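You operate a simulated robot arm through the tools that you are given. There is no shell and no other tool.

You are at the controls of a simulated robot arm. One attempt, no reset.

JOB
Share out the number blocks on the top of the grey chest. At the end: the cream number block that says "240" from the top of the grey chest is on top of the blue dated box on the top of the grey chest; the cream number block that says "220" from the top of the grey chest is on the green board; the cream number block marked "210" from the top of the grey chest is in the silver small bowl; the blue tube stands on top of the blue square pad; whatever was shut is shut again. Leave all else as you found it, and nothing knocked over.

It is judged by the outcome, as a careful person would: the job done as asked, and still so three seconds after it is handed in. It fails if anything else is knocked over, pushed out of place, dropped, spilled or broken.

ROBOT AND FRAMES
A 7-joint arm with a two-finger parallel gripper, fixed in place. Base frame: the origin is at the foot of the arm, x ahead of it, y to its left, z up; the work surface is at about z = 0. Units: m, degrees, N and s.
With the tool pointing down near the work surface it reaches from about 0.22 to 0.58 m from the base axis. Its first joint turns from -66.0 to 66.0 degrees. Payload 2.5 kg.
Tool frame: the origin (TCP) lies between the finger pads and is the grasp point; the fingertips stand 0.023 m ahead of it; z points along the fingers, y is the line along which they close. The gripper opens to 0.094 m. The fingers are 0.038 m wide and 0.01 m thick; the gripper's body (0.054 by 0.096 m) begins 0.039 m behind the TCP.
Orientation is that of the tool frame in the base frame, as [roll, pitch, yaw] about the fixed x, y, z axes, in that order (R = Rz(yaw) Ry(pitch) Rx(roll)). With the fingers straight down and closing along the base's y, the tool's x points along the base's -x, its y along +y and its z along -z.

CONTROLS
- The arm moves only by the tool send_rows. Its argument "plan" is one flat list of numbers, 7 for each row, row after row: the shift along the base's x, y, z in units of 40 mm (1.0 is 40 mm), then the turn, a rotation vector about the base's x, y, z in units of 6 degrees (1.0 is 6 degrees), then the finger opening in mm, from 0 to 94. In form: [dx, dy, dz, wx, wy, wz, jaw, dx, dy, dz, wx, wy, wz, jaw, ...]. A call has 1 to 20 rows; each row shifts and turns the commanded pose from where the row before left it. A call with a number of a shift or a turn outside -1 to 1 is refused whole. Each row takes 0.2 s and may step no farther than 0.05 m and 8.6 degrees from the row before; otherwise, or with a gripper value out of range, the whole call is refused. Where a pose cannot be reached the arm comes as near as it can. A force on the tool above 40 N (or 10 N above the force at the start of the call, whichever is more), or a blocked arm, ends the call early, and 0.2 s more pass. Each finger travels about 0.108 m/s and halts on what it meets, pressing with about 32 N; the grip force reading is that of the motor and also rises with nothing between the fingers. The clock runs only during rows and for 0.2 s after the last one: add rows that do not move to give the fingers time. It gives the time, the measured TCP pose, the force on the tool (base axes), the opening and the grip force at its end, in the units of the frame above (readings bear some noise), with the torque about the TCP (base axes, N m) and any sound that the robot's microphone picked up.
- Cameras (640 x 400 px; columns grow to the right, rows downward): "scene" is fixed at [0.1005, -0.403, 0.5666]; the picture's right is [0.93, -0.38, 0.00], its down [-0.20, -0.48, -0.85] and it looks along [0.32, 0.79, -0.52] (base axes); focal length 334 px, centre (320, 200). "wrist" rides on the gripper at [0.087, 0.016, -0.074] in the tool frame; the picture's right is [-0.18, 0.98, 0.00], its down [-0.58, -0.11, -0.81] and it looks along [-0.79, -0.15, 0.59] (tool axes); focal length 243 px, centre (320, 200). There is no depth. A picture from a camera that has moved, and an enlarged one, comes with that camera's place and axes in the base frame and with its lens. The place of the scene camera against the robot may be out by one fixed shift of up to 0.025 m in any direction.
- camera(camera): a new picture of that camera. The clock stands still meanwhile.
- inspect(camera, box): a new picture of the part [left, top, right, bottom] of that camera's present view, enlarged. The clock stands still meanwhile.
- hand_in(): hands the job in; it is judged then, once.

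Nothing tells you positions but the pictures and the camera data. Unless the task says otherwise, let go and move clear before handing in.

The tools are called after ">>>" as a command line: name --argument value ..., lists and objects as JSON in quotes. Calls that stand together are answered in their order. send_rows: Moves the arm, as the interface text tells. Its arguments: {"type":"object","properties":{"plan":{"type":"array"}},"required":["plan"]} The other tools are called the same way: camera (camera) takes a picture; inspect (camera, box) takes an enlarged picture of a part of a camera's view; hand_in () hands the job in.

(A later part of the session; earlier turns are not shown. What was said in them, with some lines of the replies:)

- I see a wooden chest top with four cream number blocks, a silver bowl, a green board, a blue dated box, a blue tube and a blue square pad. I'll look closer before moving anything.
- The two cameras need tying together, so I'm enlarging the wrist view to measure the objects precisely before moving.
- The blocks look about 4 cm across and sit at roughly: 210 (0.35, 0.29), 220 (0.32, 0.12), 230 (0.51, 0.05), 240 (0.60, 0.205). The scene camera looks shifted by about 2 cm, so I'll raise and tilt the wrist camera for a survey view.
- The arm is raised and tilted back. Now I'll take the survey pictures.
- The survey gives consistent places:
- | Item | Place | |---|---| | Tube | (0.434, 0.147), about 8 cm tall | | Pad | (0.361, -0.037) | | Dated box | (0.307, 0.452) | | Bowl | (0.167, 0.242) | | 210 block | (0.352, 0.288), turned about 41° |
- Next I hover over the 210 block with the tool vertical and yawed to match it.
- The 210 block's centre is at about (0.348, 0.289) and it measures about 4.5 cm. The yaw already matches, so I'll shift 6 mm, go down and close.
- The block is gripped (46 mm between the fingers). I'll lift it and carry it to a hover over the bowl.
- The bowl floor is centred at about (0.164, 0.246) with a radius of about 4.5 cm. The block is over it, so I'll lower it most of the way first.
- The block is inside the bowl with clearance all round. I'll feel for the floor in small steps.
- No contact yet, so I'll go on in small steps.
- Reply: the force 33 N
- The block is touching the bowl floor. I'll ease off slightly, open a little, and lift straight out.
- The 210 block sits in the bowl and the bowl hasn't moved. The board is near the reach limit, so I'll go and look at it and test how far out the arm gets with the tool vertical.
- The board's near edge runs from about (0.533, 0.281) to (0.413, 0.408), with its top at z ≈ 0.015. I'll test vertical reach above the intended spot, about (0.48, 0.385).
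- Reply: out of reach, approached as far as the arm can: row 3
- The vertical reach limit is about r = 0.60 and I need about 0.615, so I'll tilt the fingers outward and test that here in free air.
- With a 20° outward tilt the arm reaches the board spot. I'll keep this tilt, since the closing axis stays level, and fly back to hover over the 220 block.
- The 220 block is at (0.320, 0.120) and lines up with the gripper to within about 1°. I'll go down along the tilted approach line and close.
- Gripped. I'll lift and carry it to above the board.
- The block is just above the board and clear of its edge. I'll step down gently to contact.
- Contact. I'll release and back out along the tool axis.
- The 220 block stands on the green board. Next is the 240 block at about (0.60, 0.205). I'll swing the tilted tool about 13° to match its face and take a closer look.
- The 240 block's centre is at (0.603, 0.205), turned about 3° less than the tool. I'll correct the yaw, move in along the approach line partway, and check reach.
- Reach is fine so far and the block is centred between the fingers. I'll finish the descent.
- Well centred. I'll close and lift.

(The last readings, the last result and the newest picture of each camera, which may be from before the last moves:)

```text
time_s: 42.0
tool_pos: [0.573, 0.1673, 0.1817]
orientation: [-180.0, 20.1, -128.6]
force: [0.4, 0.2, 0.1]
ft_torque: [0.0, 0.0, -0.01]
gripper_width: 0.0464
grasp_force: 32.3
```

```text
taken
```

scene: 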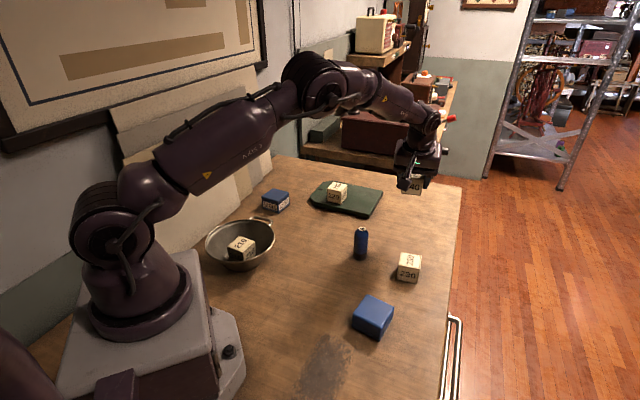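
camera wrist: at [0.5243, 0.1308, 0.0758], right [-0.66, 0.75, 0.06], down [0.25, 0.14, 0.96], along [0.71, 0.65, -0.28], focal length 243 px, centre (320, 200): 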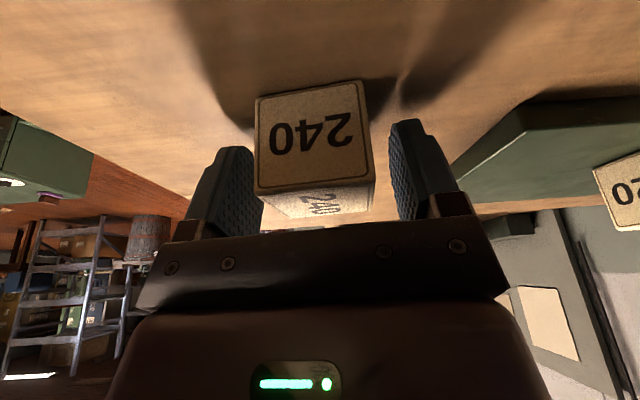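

The 240 block is in hand. I'll carry it to the dated box, turning about 12° on the way to line up with the box's edges.

>>> send_rows --plan '[-0.35, 0.28, 0, 0, 0, -0.188, 30, -0.69, 0.573, 0, 0, 0, -0.188, 30, -0.69, 0.573, 0, 0, 0, -0.188, 30, -0.69, 0.573, 0, 0, 0, -0.188, 30, -0.69, 0.573, 0, 0, 0, -0.188, 30, -0.69, 0.573, 0, 0, 0, -0.188, 30, -0.69, 0.573, 0, 0, 0, -0.188, 30, -0.69, 0.573, 0, 0, 0, -0.188, 30, -0.69, 0.573, 0, 0, 0, -0.188, 30, -0.69, 0.573, 0, 0, 0, -0.188, 30, -0.69, 0.573, 0, 0, 0, -0.188, 30, -0.35, 0.28, 0, 0, 0, 0, 30, 0, 0, 0, 0, 0, 0, 30]'

>>> camera --camera "wrist"

>>> inspect --camera "wrist" --box '[240, 0, 440, 125]'

>>> camera --camera "scene"

```text
time_s: 44.8
tool_pos: [0.2675, 0.4171, 0.1819]
orientation: [-180.0, 20.0, -141.1]
force: [1.5, 0.4, -0.2]
ft_torque: [0.01, -0.02, -0.01]
gripper_width: 0.0466
grasp_force: 32.2
```

```text
taken
camera wrist: at [0.1747, 0.363, 0.2223], right [-0.48, 0.87, 0.06], down [0.28, 0.08, 0.96], along [0.83, 0.48, -0.28], focal length 243 px, centre (320, 200)
```

wrist: 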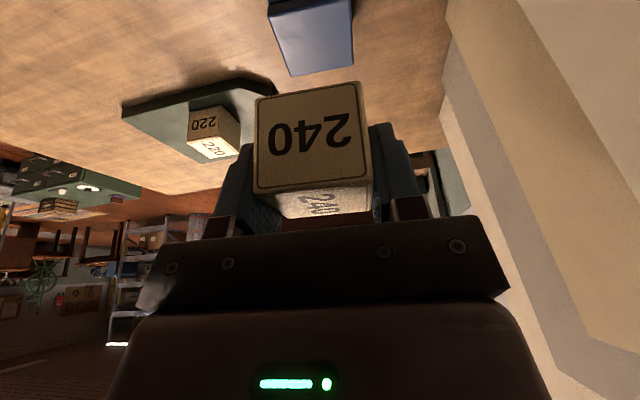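

```text
3.20 times, centred on (340, 62) of wrist
camera zoom: at [0.1747, 0.363, 0.2223], right [-0.48, 0.87, 0.06], down [0.28, 0.08, 0.96], along [0.83, 0.48, -0.28], focal length 776 px, centre (256, 640)
```

zoom: 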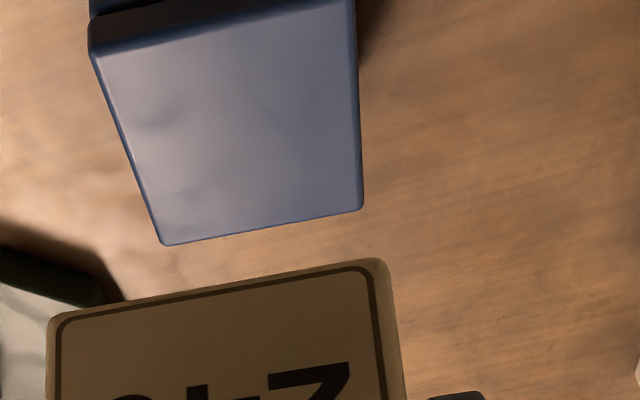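

```text
taken
```

scene: 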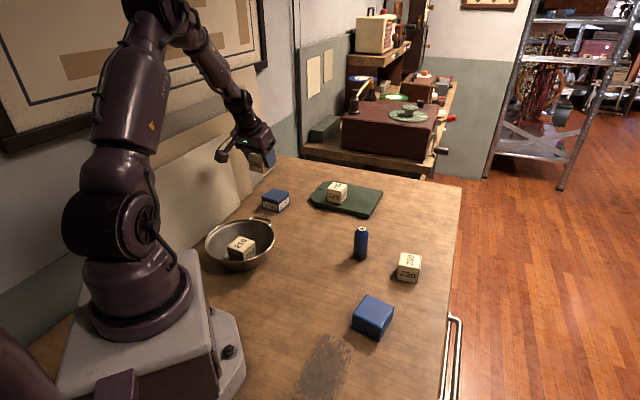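

The box top is about 6 cm square, centred at (0.3125, 0.4495), and lined up with the tool. I'll move over it and come down partway.

>>> send_rows --plan '[0.5625, 0.405, 0, 0, 0, 0, 30, 0.5625, 0.405, 0, 0, 0, 0, 30, 0, 0, -0.6, 0, 0, 0, 30, 0, 0, -0.7, 0, 0, 0, 30, 0, 0, -0.7, 0, 0, 0, 30, 0, 0, -0.4, 0, 0, 0, 30, 0, 0, 0, 0, 0, 0, 30]'

>>> inspect --camera "scene" --box '[200, 140, 360, 240]'

>>> camera --camera "wrist"

```text
time_s: 46.4
tool_pos: [0.3122, 0.4504, 0.0854]
orientation: [179.9, 20.2, -141.1]
force: [0.0, -0.1, -0.6]
ft_torque: [0.03, -0.01, 0.01]
gripper_width: 0.0466
grasp_force: 31.9
```

```text
4.00 times, centred on (280, 190) of scene
camera zoom: at [0.1005, -0.403, 0.5666], right [0.93, -0.38, 0.0], down [-0.2, -0.48, -0.85], along [0.32, 0.79, -0.52], focal length 1338 px, centre (480, 240)
```

zoom: 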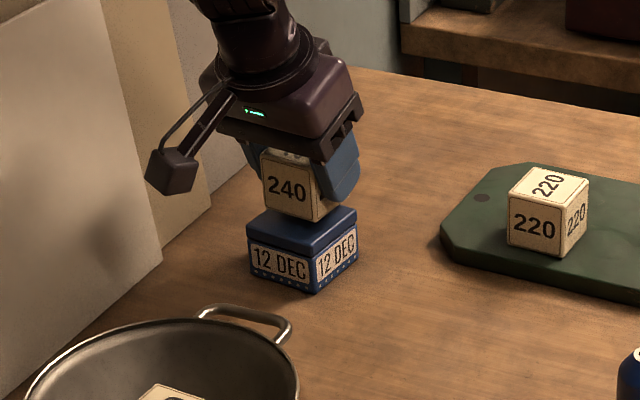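

```text
taken
camera wrist: at [0.2196, 0.3949, 0.1276], right [-0.48, 0.87, 0.06], down [0.28, 0.08, 0.96], along [0.83, 0.48, -0.28], focal length 243 px, centre (320, 200)
```

wrist: 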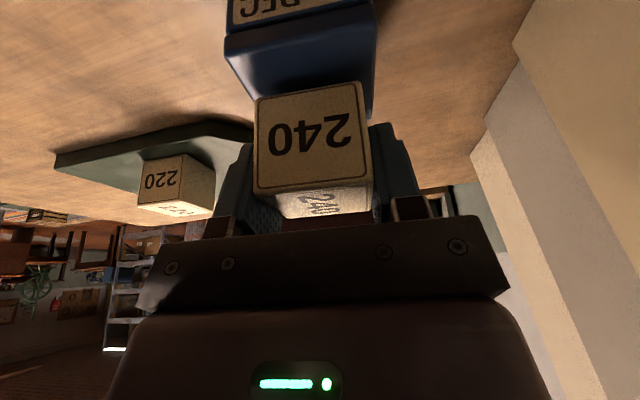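

The block looks centred over the lid. I'll step down gently.

>>> send_rows --plan '[0, 0, -0.1, 0, 0, 0, 30, 0, 0, -0.1, 0, 0, 0, 30, 0, 0, -0.05, 0, 0, 0, 30, 0, 0, 0, 0, 0, 0, 30]'

```text
time_s: 47.4
tool_pos: [0.3136, 0.4517, 0.0782]
orientation: [179.9, 20.4, -141.0]
force: [-5.7, -5.2, 24.0]
ft_torque: [-0.49, 0.33, 0.01]
gripper_width: 0.0465
grasp_force: 32.0
```

I touched down earlier than expected: the box is about 4.4 cm tall, which puts its centre nearer (0.3055, 0.445). I'll lift 6 mm, shift back about 9 mm to centre the block, then lower again.

>>> send_rows --plan '[0, 0, 0.15, 0, 0, 0, 30, -0.18, -0.15, 0, 0, 0, 0, 30, 0, 0, 0, 0, 0, 0, 30]'

>>> inspect --camera "scene" --box '[240, 160, 320, 220]'

>>> inspect --camera "wrist" --box '[200, 0, 400, 125]'

```text
time_s: 48.2
tool_pos: [0.3059, 0.4433, 0.0799]
orientation: [-180.0, 20.0, -141.1]
force: [0.6, -0.2, -0.2]
ft_torque: [0.0, -0.03, 0.02]
gripper_width: 0.0465
grasp_force: 32.8
```

```text
6.67 times, centred on (280, 190) of scene
camera zoom: at [0.1005, -0.403, 0.5666], right [0.93, -0.38, 0.0], down [-0.2, -0.48, -0.85], along [0.32, 0.79, -0.52], focal length 2230 px, centre (587, 267)
```

zoom: 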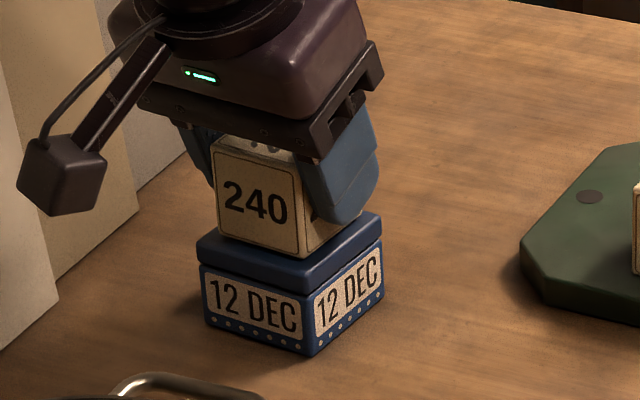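

```text
3.20 times, centred on (300, 62) of wrist
camera zoom: at [0.2135, 0.3889, 0.1216], right [-0.48, 0.87, 0.06], down [0.28, 0.09, 0.96], along [0.83, 0.48, -0.28], focal length 776 px, centre (384, 640)
```

zoom: 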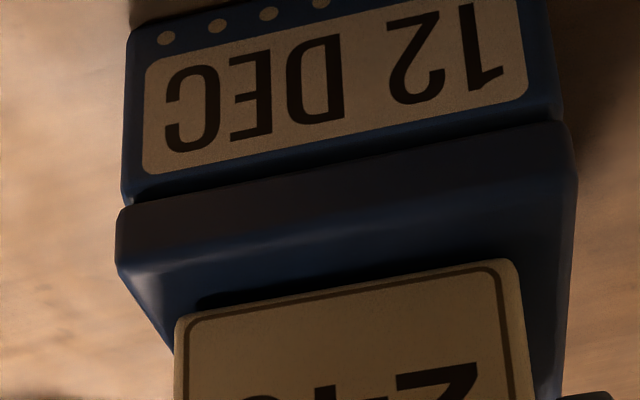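

Now the block sits within about 2 mm of the lid's centre. I'll lower to contact.

>>> send_rows --plan '[0, 0, -0.04, 0, 0, 0, 30, 0, 0, -0.03, 0, 0, 0, 30, 0, 0, 0, 0, 0, 0, 30]'

```text
time_s: 49.0
tool_pos: [0.3067, 0.4447, 0.0792]
orientation: [-179.9, 20.2, -141.2]
force: [-0.7, -0.7, 4.2]
ft_torque: [-0.1, 0.02, 0.02]
gripper_width: 0.0466
grasp_force: 32.2
```

Light contact. I'll release and withdraw along the tool axis.

>>> send_rows --plan '[0, 0, 0, 0, 0, 0, 54, 0, 0, 0, 0, 0, 0, 66, 0, 0, 0, 0, 0, 0, 66, -0.027, -0.022, 0.094, 0, 0, 0, 66, -0.13, -0.1, 0.47, 0, 0, 0, 66, -0.2, -0.16, 0.75, 0, 0, 0, 66, -0.2, -0.16, 0.75, 0, 0, 0, 66, -0.2, -0.16, 0.75, 0, 0, 0, 66, 0, 0, 0, 0, 0, 0, 66]'

>>> camera --camera "wrist"

>>> inspect --camera "scene" --box '[200, 140, 360, 240]'

```text
time_s: 51.0
tool_pos: [0.275, 0.4241, 0.1899]
orientation: [-180.0, 20.2, -141.0]
force: [-0.4, 0.0, 0.5]
ft_torque: [0.01, 0.02, -0.02]
gripper_width: 0.0662
grasp_force: 0.1
```

```text
taken
camera wrist: at [0.1824, 0.3687, 0.2315], right [-0.48, 0.87, 0.06], down [0.28, 0.09, 0.96], along [0.83, 0.48, -0.28], focal length 243 px, centre (320, 200)
```

wrist: 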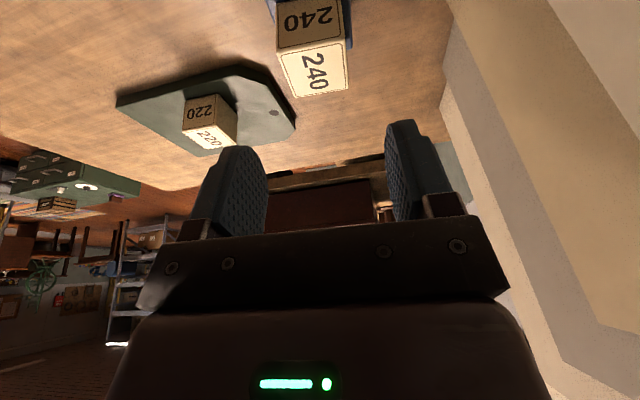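

```text
4.00 times, centred on (280, 190) of scene
camera zoom: at [0.1005, -0.403, 0.5666], right [0.93, -0.38, 0.0], down [-0.2, -0.48, -0.85], along [0.32, 0.79, -0.52], focal length 1338 px, centre (480, 240)
```

zoom: 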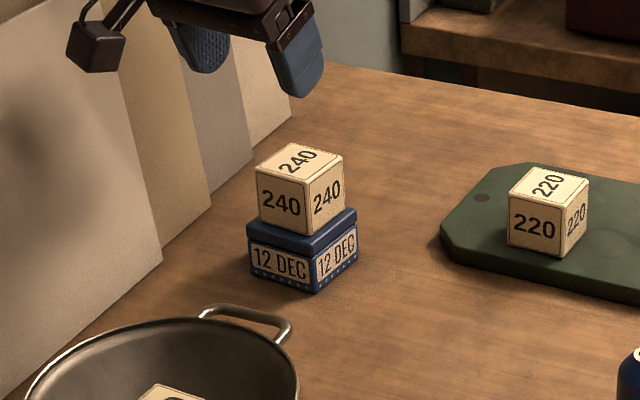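

The 240 block stands centred on the dated box. Next is the tube: I'll bring the tool back to vertical and hover over it.

>>> send_rows --plan '[0, -0.1, 0.1, -0.526, 0.652, 0, 70, 0.2, -0.4, 0, -0.526, 0.652, 0, 70, 0.4, -0.7, 0, -0.526, 0.652, 0, 70, 0.4, -0.7, 0, -0.526, 0.652, 0, 70, 0.5, -0.8, 0, 0, 0, 0, 70, 0.5, -0.8, 0, 0, 0, 0, 70, 0.5, -0.8, 0, 0, 0, 0, 70, 0.5, -0.8, 0, 0, 0, 0, 70, 0.5, -0.8, -0.2, 0, 0, 0, 70, 0.475, -0.825, -0.3, 0, 0, 0, 70, 0, 0, -0.1, 0, 0, 0, 70, 0, 0, 0, 0, 0, 0, 70]'

>>> camera --camera "wrist"

>>> inspect --camera "wrist" --box '[240, 0, 400, 150]'

>>> camera --camera "scene"

```text
time_s: 53.6
tool_pos: [0.4347, 0.1531, 0.1723]
orientation: [-180.0, -0.1, -141.0]
force: [0.5, 0.4, 0.7]
ft_torque: [0.01, 0.01, -0.01]
gripper_width: 0.0702
grasp_force: 0.0
```

```text
taken
camera wrist: at [0.3569, 0.1105, 0.2466], right [-0.47, 0.88, 0.0], down [0.52, 0.28, 0.81], along [0.71, 0.38, -0.59], focal length 243 px, centre (320, 200)
```

wrist: 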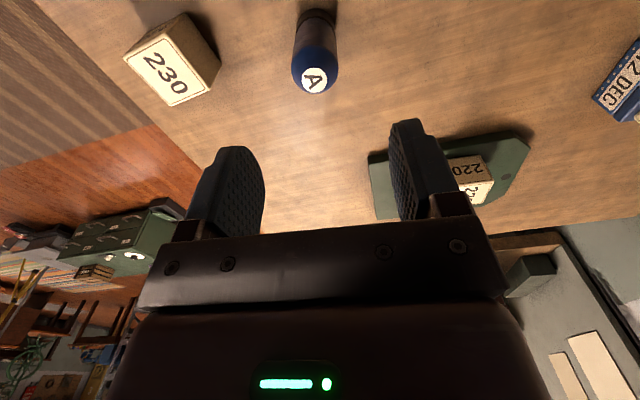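

```text
2.67 times, centred on (320, 75) of wrist
camera zoom: at [0.3569, 0.1105, 0.2466], right [-0.47, 0.88, 0.0], down [0.52, 0.28, 0.81], along [0.71, 0.38, -0.59], focal length 647 px, centre (320, 533)
```

zoom: 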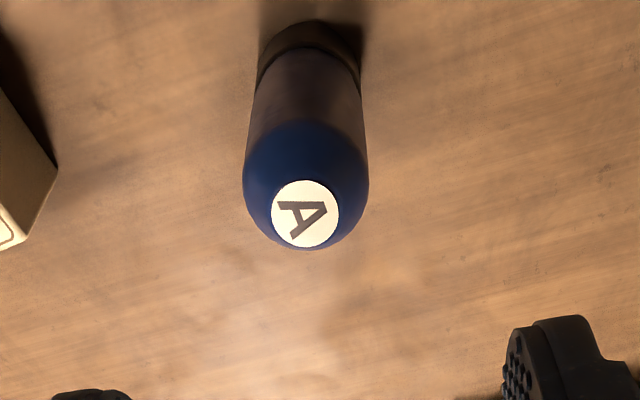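

```text
taken
```

scene: 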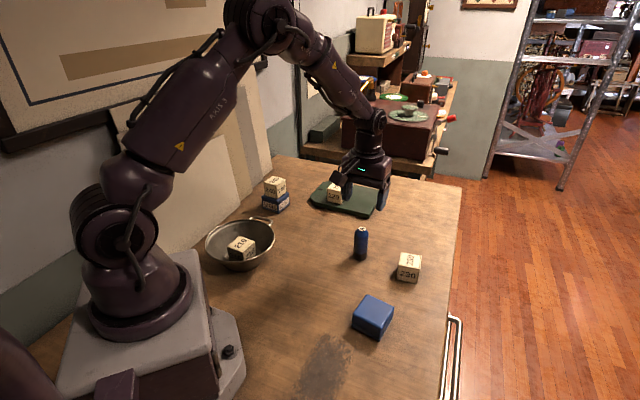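

The tube stands at (0.434, 0.1485), about 3.5 cm across and 8.2 cm tall. I'll centre over it, go down to mid-body and grip.

>>> send_rows --plan '[-0.0125, -0.1125, 0, 0, 0, 0, 70, 0, 0, -0.7, 0, 0, 0, 70, 0, 0, -0.7, 0, 0, 0, 70, 0, 0, -0.7, 0, 0, 0, 70, 0, 0, -0.7, 0, 0, 0, 70, 0, 0, -0.2, 0, 0, 0, 70, 0, 0, 0, 0, 0, 0, 70]'

>>> camera --camera "wrist"

>>> inspect --camera "scene" --box '[290, 180, 450, 280]'

```text
time_s: 55.2
tool_pos: [0.4345, 0.1483, 0.0511]
orientation: [-180.0, 0.0, -141.2]
force: [0.1, -0.8, -0.1]
ft_torque: [-0.01, 0.02, 0.03]
gripper_width: 0.0703
grasp_force: 0.1
```

```text
taken
camera wrist: at [0.3574, 0.1066, 0.1261], right [-0.47, 0.88, 0.0], down [0.52, 0.28, 0.81], along [0.71, 0.38, -0.59], focal length 243 px, centre (320, 200)
```

wrist: 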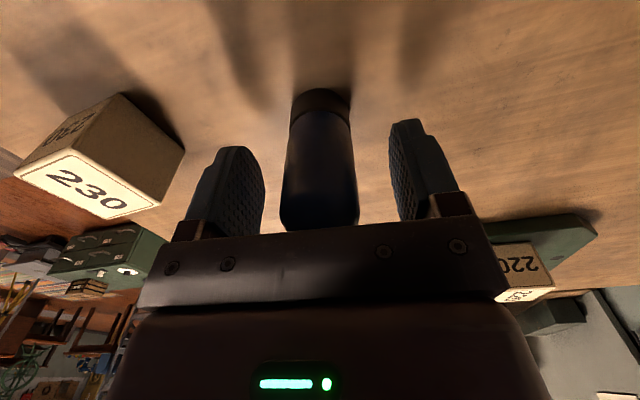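

```text
4.00 times, centred on (370, 230) of scene
camera zoom: at [0.1005, -0.403, 0.5666], right [0.93, -0.38, 0.0], down [-0.2, -0.48, -0.85], along [0.32, 0.79, -0.52], focal length 1338 px, centre (120, 80)
```

zoom: 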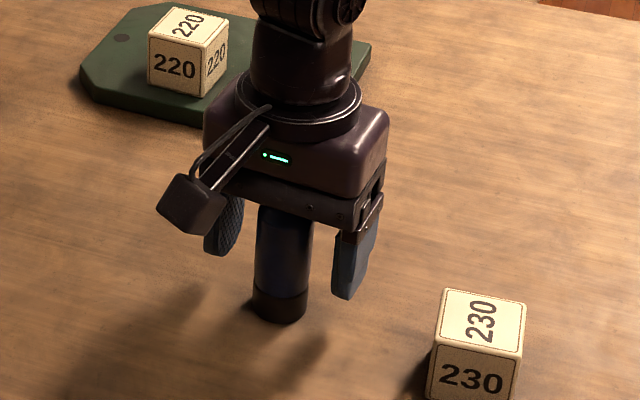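

The tube is centred between the fingers. I'll close gradually, then lift.

>>> send_rows --plan '[0, 0, 0, 0, 0, 0, 55, 0, 0, 0, 0, 0, 0, 44, 0, 0, 0, 0, 0, 0, 38, 0, 0, 0, 0, 0, 0, 34, 0, 0, 0, 0, 0, 0, 28, 0, 0, 0, 0, 0, 0, 22, 0, 0, 0, 0, 0, 0, 22]'

```text
time_s: 56.8
tool_pos: [0.4352, 0.1489, 0.0508]
orientation: [-180.0, 0.0, -141.0]
force: [0.6, -0.4, 0.4]
ft_torque: [-0.03, -0.03, 0.0]
gripper_width: 0.0332
grasp_force: 14.3
```

>>> send_rows --plan '[0, 0, 0, 0, 0, 0, 15, 0, 0, 0, 0, 0, 0, 15]'

>>> camera --camera "wrist"

```text
time_s: 57.4
tool_pos: [0.4351, 0.1483, 0.0507]
orientation: [180.0, 0.0, -141.0]
force: [0.4, 0.0, 1.0]
ft_torque: [-0.01, -0.02, -0.03]
gripper_width: 0.0331
grasp_force: 13.8
```

```text
taken
camera wrist: at [0.3574, 0.1066, 0.1264], right [-0.47, 0.88, 0.0], down [0.52, 0.28, 0.81], along [0.71, 0.38, -0.59], focal length 243 px, centre (320, 200)
```

wrist: 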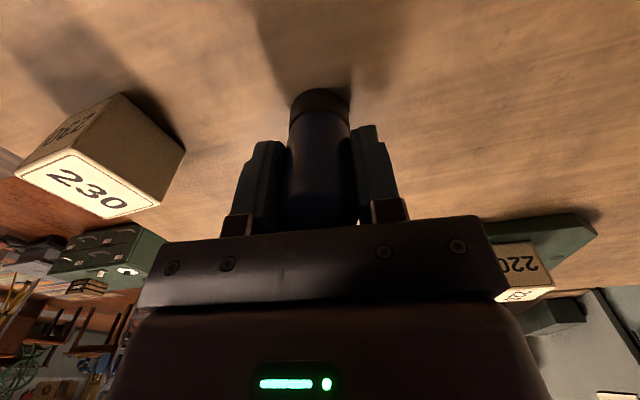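

The width holds at 33 mm, so the tube is held, though with a lighter force reading. I'll lift slowly and check that it comes along.

>>> send_rows --plan '[0, 0, 0.1, 0, 0, 0, 15, 0, 0, 0.2, 0, 0, 0, 15, 0, 0, 0.3, 0, 0, 0, 15, 0, 0, 0.3, 0, 0, 0, 15, 0, 0, 0, 0, 0, 0, 15]'

>>> camera --camera "wrist"

>>> inspect --camera "scene" --box '[290, 180, 450, 280]'

```text
time_s: 58.6
tool_pos: [0.4358, 0.1463, 0.0865]
orientation: [179.9, 0.0, -141.0]
force: [0.7, -0.2, -0.6]
ft_torque: [-0.04, -0.01, 0.0]
gripper_width: 0.0329
grasp_force: 14.7
```

```text
taken
camera wrist: at [0.3583, 0.1047, 0.1622], right [-0.47, 0.88, 0.0], down [0.52, 0.28, 0.81], along [0.71, 0.38, -0.59], focal length 243 px, centre (320, 200)
```

wrist: 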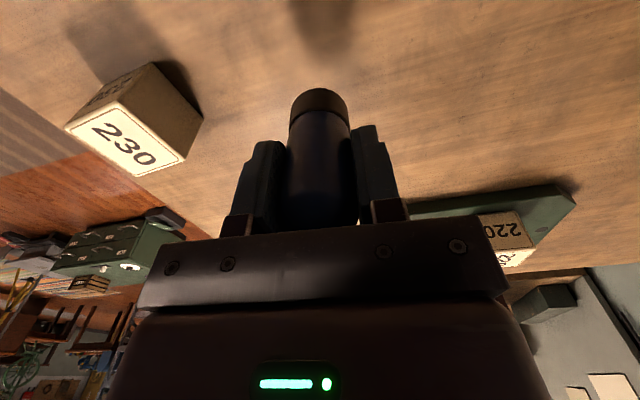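

```text
4.00 times, centred on (370, 230) of scene
camera zoom: at [0.1005, -0.403, 0.5666], right [0.93, -0.38, 0.0], down [-0.2, -0.48, -0.85], along [0.32, 0.79, -0.52], focal length 1338 px, centre (120, 80)
```

zoom: 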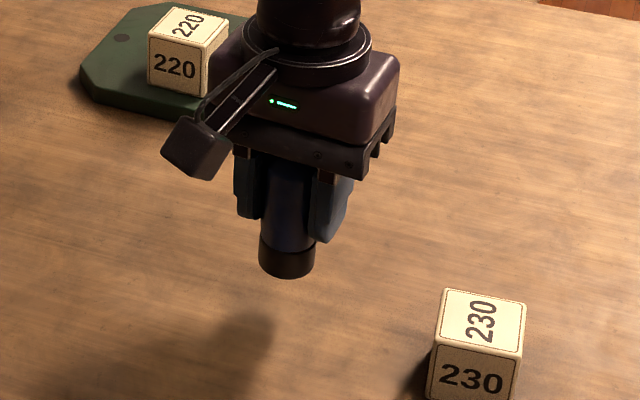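

The tube came up cleanly. I'll raise it and carry it gently to above the blue pad.

>>> send_rows --plan '[0, 0, 0.4, 0, 0, 0, 15, 0, 0, 0.6, 0, 0, 0, 15, 0, 0, 0.6, 0, 0, 0, 15, -0.1, -0.25, 0.4, 0, 0, 0, 15, -0.22, -0.55, 0.1, 0, 0, 0, 15, -0.22, -0.55, 0, 0, 0, 0, 15, -0.22, -0.55, 0, 0, 0, 0, 15, -0.22, -0.55, 0, 0, 0, 0, 15, -0.22, -0.55, 0, 0, 0, 0, 15, -0.22, -0.55, 0, 0, 0, 0, 15, -0.22, -0.55, 0, 0, 0, 0, 15, -0.2, -0.5, 0, 0, 0, 0, 15, 0, 0, 0, 0, 0, 0, 15]'

>>> camera --camera "wrist"

>>> inspect --camera "wrist" --box '[220, 0, 420, 125]'

>>> inspect --camera "scene" --box '[290, 200, 450, 350]'

```text
time_s: 61.4
tool_pos: [0.3608, -0.0377, 0.1711]
orientation: [180.0, 0.1, -141.1]
force: [0.4, 0.4, -0.6]
ft_torque: [0.04, -0.01, -0.02]
gripper_width: 0.0327
grasp_force: 14.0
```

```text
taken
camera wrist: at [0.2832, -0.0794, 0.246], right [-0.47, 0.88, 0.0], down [0.52, 0.28, 0.81], along [0.71, 0.38, -0.59], focal length 243 px, centre (320, 200)
```

wrist: 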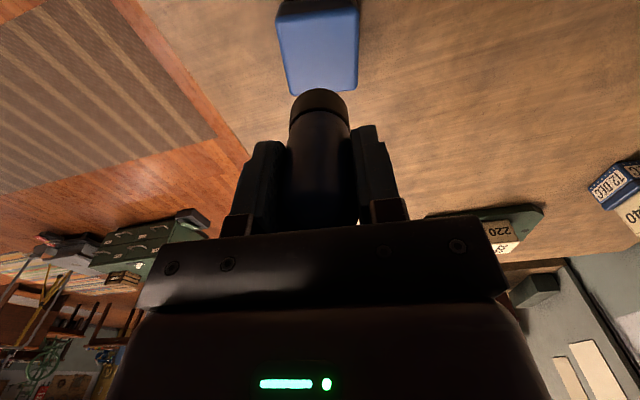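

```text
3.20 times, centred on (320, 62) of wrist
camera zoom: at [0.2832, -0.0794, 0.246], right [-0.47, 0.88, 0.0], down [0.52, 0.28, 0.81], along [0.71, 0.38, -0.59], focal length 776 px, centre (320, 640)
```

zoom: 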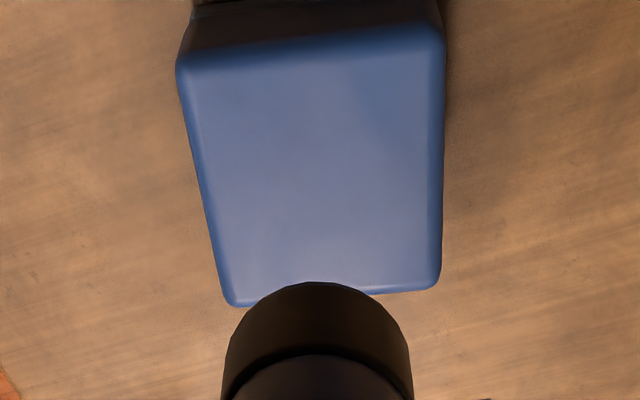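

```text
2.67 times, centred on (370, 275) of scene
camera zoom: at [0.1005, -0.403, 0.5666], right [0.93, -0.38, 0.0], down [-0.2, -0.48, -0.85], along [0.32, 0.79, -0.52], focal length 892 px, centre (187, 0)
```

zoom: 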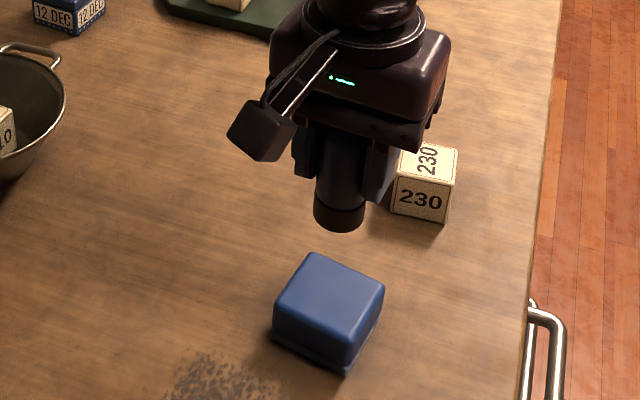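

The pad's centre is at (0.363, -0.036), with its top about 3.7 cm high. I'll shift 2 mm, lower most of the way, and check from the side.

>>> send_rows --plan '[0.055, 0.052, -0.2, 0, 0, 0, 15, 0, 0, -0.5, 0, 0, 0, 15, 0, 0, -0.5, 0, 0, 0, 15, 0, 0, -0.4, 0, 0, 0, 15, 0, 0, -0.2, 0, 0, 0, 15, 0, 0, 0, 0, 0, 0, 15]'

>>> inspect --camera "scene" --box '[320, 260, 440, 350]'

>>> inspect --camera "wrist" --box '[220, 0, 420, 125]'

```text
time_s: 62.8
tool_pos: [0.3634, -0.0333, 0.0989]
orientation: [180.0, 0.0, -141.1]
force: [0.4, 0.4, -0.3]
ft_torque: [-0.02, 0.01, -0.01]
gripper_width: 0.0329
grasp_force: 14.8
```

```text
4.44 times, centred on (380, 305) of scene
camera zoom: at [0.1005, -0.403, 0.5666], right [0.93, -0.38, 0.0], down [-0.2, -0.48, -0.85], along [0.32, 0.79, -0.52], focal length 1487 px, centre (53, -267)
```

zoom: 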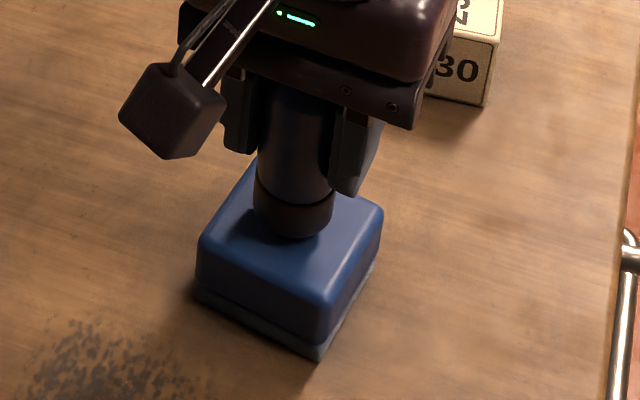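

```text
3.20 times, centred on (320, 62) of wrist
camera zoom: at [0.2859, -0.0762, 0.1744], right [-0.47, 0.88, 0.0], down [0.52, 0.28, 0.81], along [0.71, 0.38, -0.59], focal length 776 px, centre (320, 640)
```

zoom: 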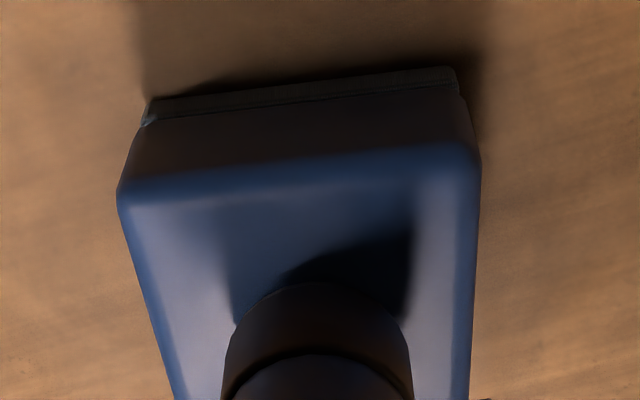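

The tube is within about 2 mm of the pad's centre. I'll lower in small steps to contact.

>>> send_rows --plan '[0, 0, -0.1, 0, 0, 0, 15, 0, 0, -0.06, 0, 0, 0, 15, 0, 0, 0, 0, 0, 0, 15]'

```text
time_s: 63.6
tool_pos: [0.3622, -0.0346, 0.092]
orientation: [-179.9, 0.0, -141.0]
force: [0.1, 0.7, -0.3]
ft_torque: [0.0, 0.03, 0.0]
gripper_width: 0.033
grasp_force: 13.4
```

>>> send_rows --plan '[0, 0, -0.04, 0, 0, 0, 15, 0, 0, -0.03, 0, 0, 0, 15, 0, 0, 0, 0, 0, 0, 15]'

```text
time_s: 64.4
tool_pos: [0.3633, -0.0337, 0.0906]
orientation: [180.0, 0.1, -141.0]
force: [-3.6, -0.3, 9.4]
ft_torque: [-0.04, 0.16, 0.0]
gripper_width: 0.0328
grasp_force: 14.1
```

Contact on the pad. I'll ease off, then open slowly so the tube stays standing.

>>> send_rows --plan '[0, 0, 0.012, 0, 0, 0, 15, 0, 0, 0, 0, 0, 0, 34, 0, 0, 0, 0, 0, 0, 38, 0, 0, 0, 0, 0, 0, 46, 0, 0, 0, 0, 0, 0, 58, 0, 0, 0, 0, 0, 0, 70, 0, 0, 0, 0, 0, 0, 70]'

>>> camera --camera "wrist"

>>> inspect --camera "scene" --box '[320, 260, 440, 350]'

```text
time_s: 66.0
tool_pos: [0.3629, -0.0352, 0.091]
orientation: [-180.0, 0.0, -141.2]
force: [0.3, 0.7, 0.5]
ft_torque: [0.02, -0.01, 0.02]
gripper_width: 0.0699
grasp_force: 0.1
```

```text
taken
camera wrist: at [0.2858, -0.0765, 0.1668], right [-0.47, 0.88, 0.0], down [0.52, 0.28, 0.81], along [0.71, 0.38, -0.59], focal length 243 px, centre (320, 200)
```

wrist: 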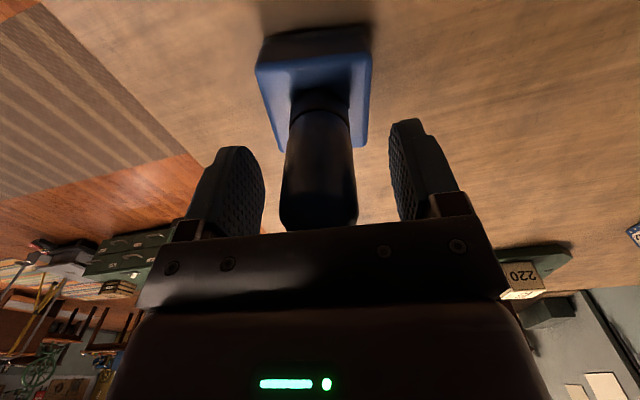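

```text
4.44 times, centred on (380, 305) of scene
camera zoom: at [0.1005, -0.403, 0.5666], right [0.93, -0.38, 0.0], down [-0.2, -0.48, -0.85], along [0.32, 0.79, -0.52], focal length 1487 px, centre (53, -267)
```

zoom: 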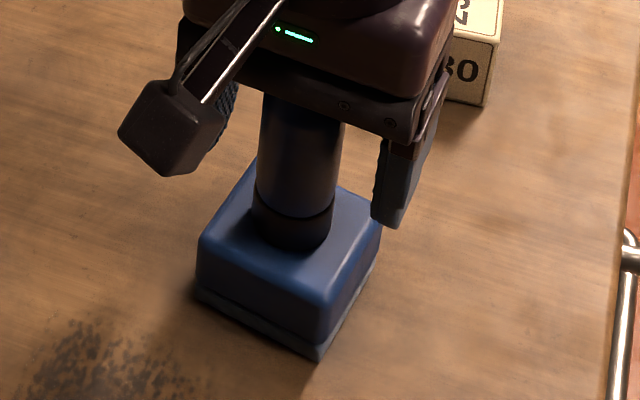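

The tube stands freely on the pad between the open fingers. I'll raise straight up and clear.

>>> send_rows --plan '[0, 0, 0.2, 0, 0, 0, 70, 0, 0, 0.6, 0, 0, 0, 70, 0, 0, 0.9, 0, 0, 0, 70, 0, 0, 0.9, 0, 0, 0, 70, 0, 0, 0.9, 0, 0, 0, 70, 0, 0, 0.9, 0, 0, 0, 70, 0, 0.5, 0.6, 0, 0, 0, 70, 0, 0.5, 0.3, 0, 0, 0, 70, 0, 0, 0, 0, 0, 0, 70]'

>>> camera --camera "scene"

>>> inspect --camera "scene" --box '[310, 220, 470, 345]'

>>> inspect --camera "scene" --box '[190, 160, 400, 290]'

>>> camera --camera "wrist"

```text
time_s: 68.0
tool_pos: [0.3657, 0.0061, 0.3023]
orientation: [180.0, 0.1, -141.1]
force: [0.4, -0.3, 0.5]
ft_torque: [0.02, -0.02, 0.03]
gripper_width: 0.0701
grasp_force: 0.0
```

```text
taken
```

scene: 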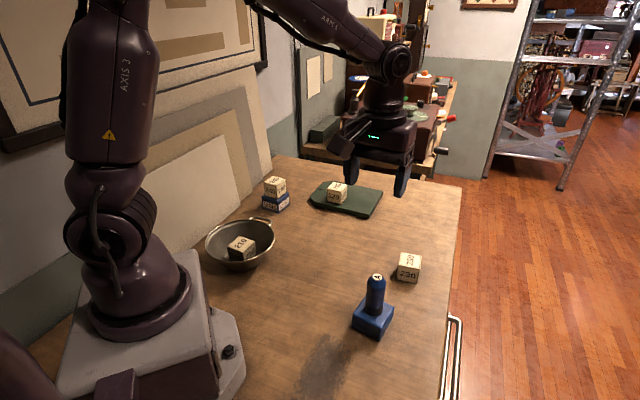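

```text
3.20 times, centred on (390, 282) of scene
camera zoom: at [0.1005, -0.403, 0.5666], right [0.93, -0.38, 0.0], down [-0.2, -0.48, -0.85], along [0.32, 0.79, -0.52], focal length 1070 px, centre (96, -64)
```

zoom: 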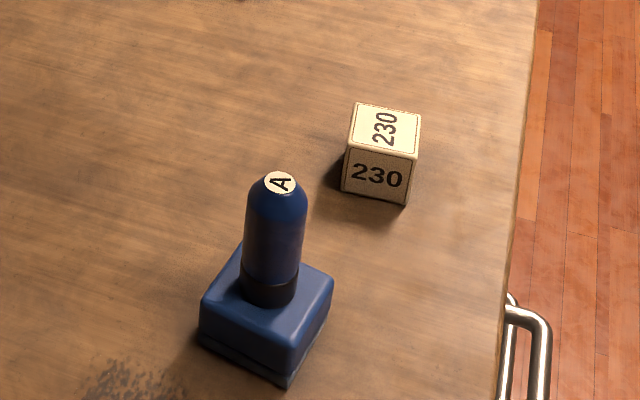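

```text
3.05 times, centred on (295, 225) of scene
camera zoom: at [0.1005, -0.403, 0.5666], right [0.93, -0.38, 0.0], down [-0.2, -0.48, -0.85], along [0.32, 0.79, -0.52], focal length 1020 px, centre (396, 124)
```

zoom: 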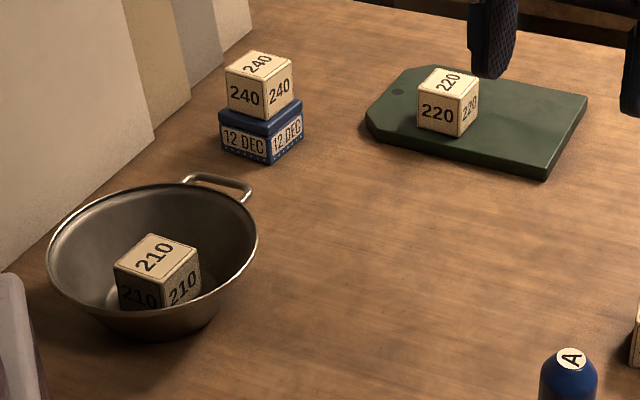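

```text
taken
camera wrist: at [0.2875, -0.0361, 0.3778], right [-0.47, 0.88, 0.0], down [0.52, 0.28, 0.81], along [0.71, 0.38, -0.59], focal length 243 px, centre (320, 200)
```

wrist: 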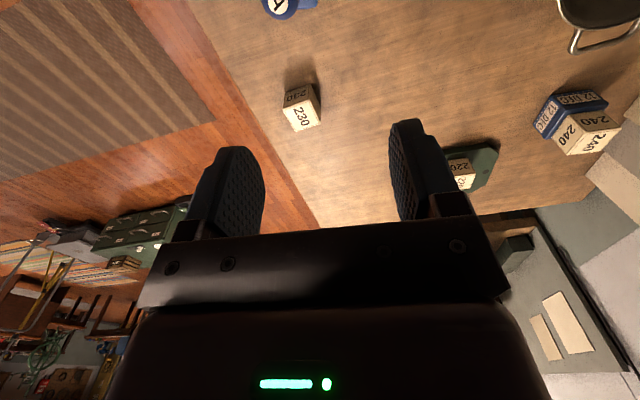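

All four placements look right: 210 in the bowl, 220 on the board, 240 on the dated box, and the tube upright on the pad. The 230 block, bowl, board, box and pad haven't moved, nothing was opened, and the gripper is clear, so I'm handing in.

>>> hand_in

```text
The job is handed in.
```

I've handed the job in with everything placed as you asked. My last pictures, taken just before, showed:

- **240 block:** centred on top of the blue dated box.
- **220 block:** on the green board, clear of its edges.
- **210 block:** resting on the floor of the silver bowl.
- **Blue tube:** standing upright near the centre of the blue square pad.

I didn't open anything, so there was nothing to shut again. The 230 block, bowl, board, dated box and pad look to be where they started. Nothing was knocked over, and the gripper was open and well above the chest when I handed in.
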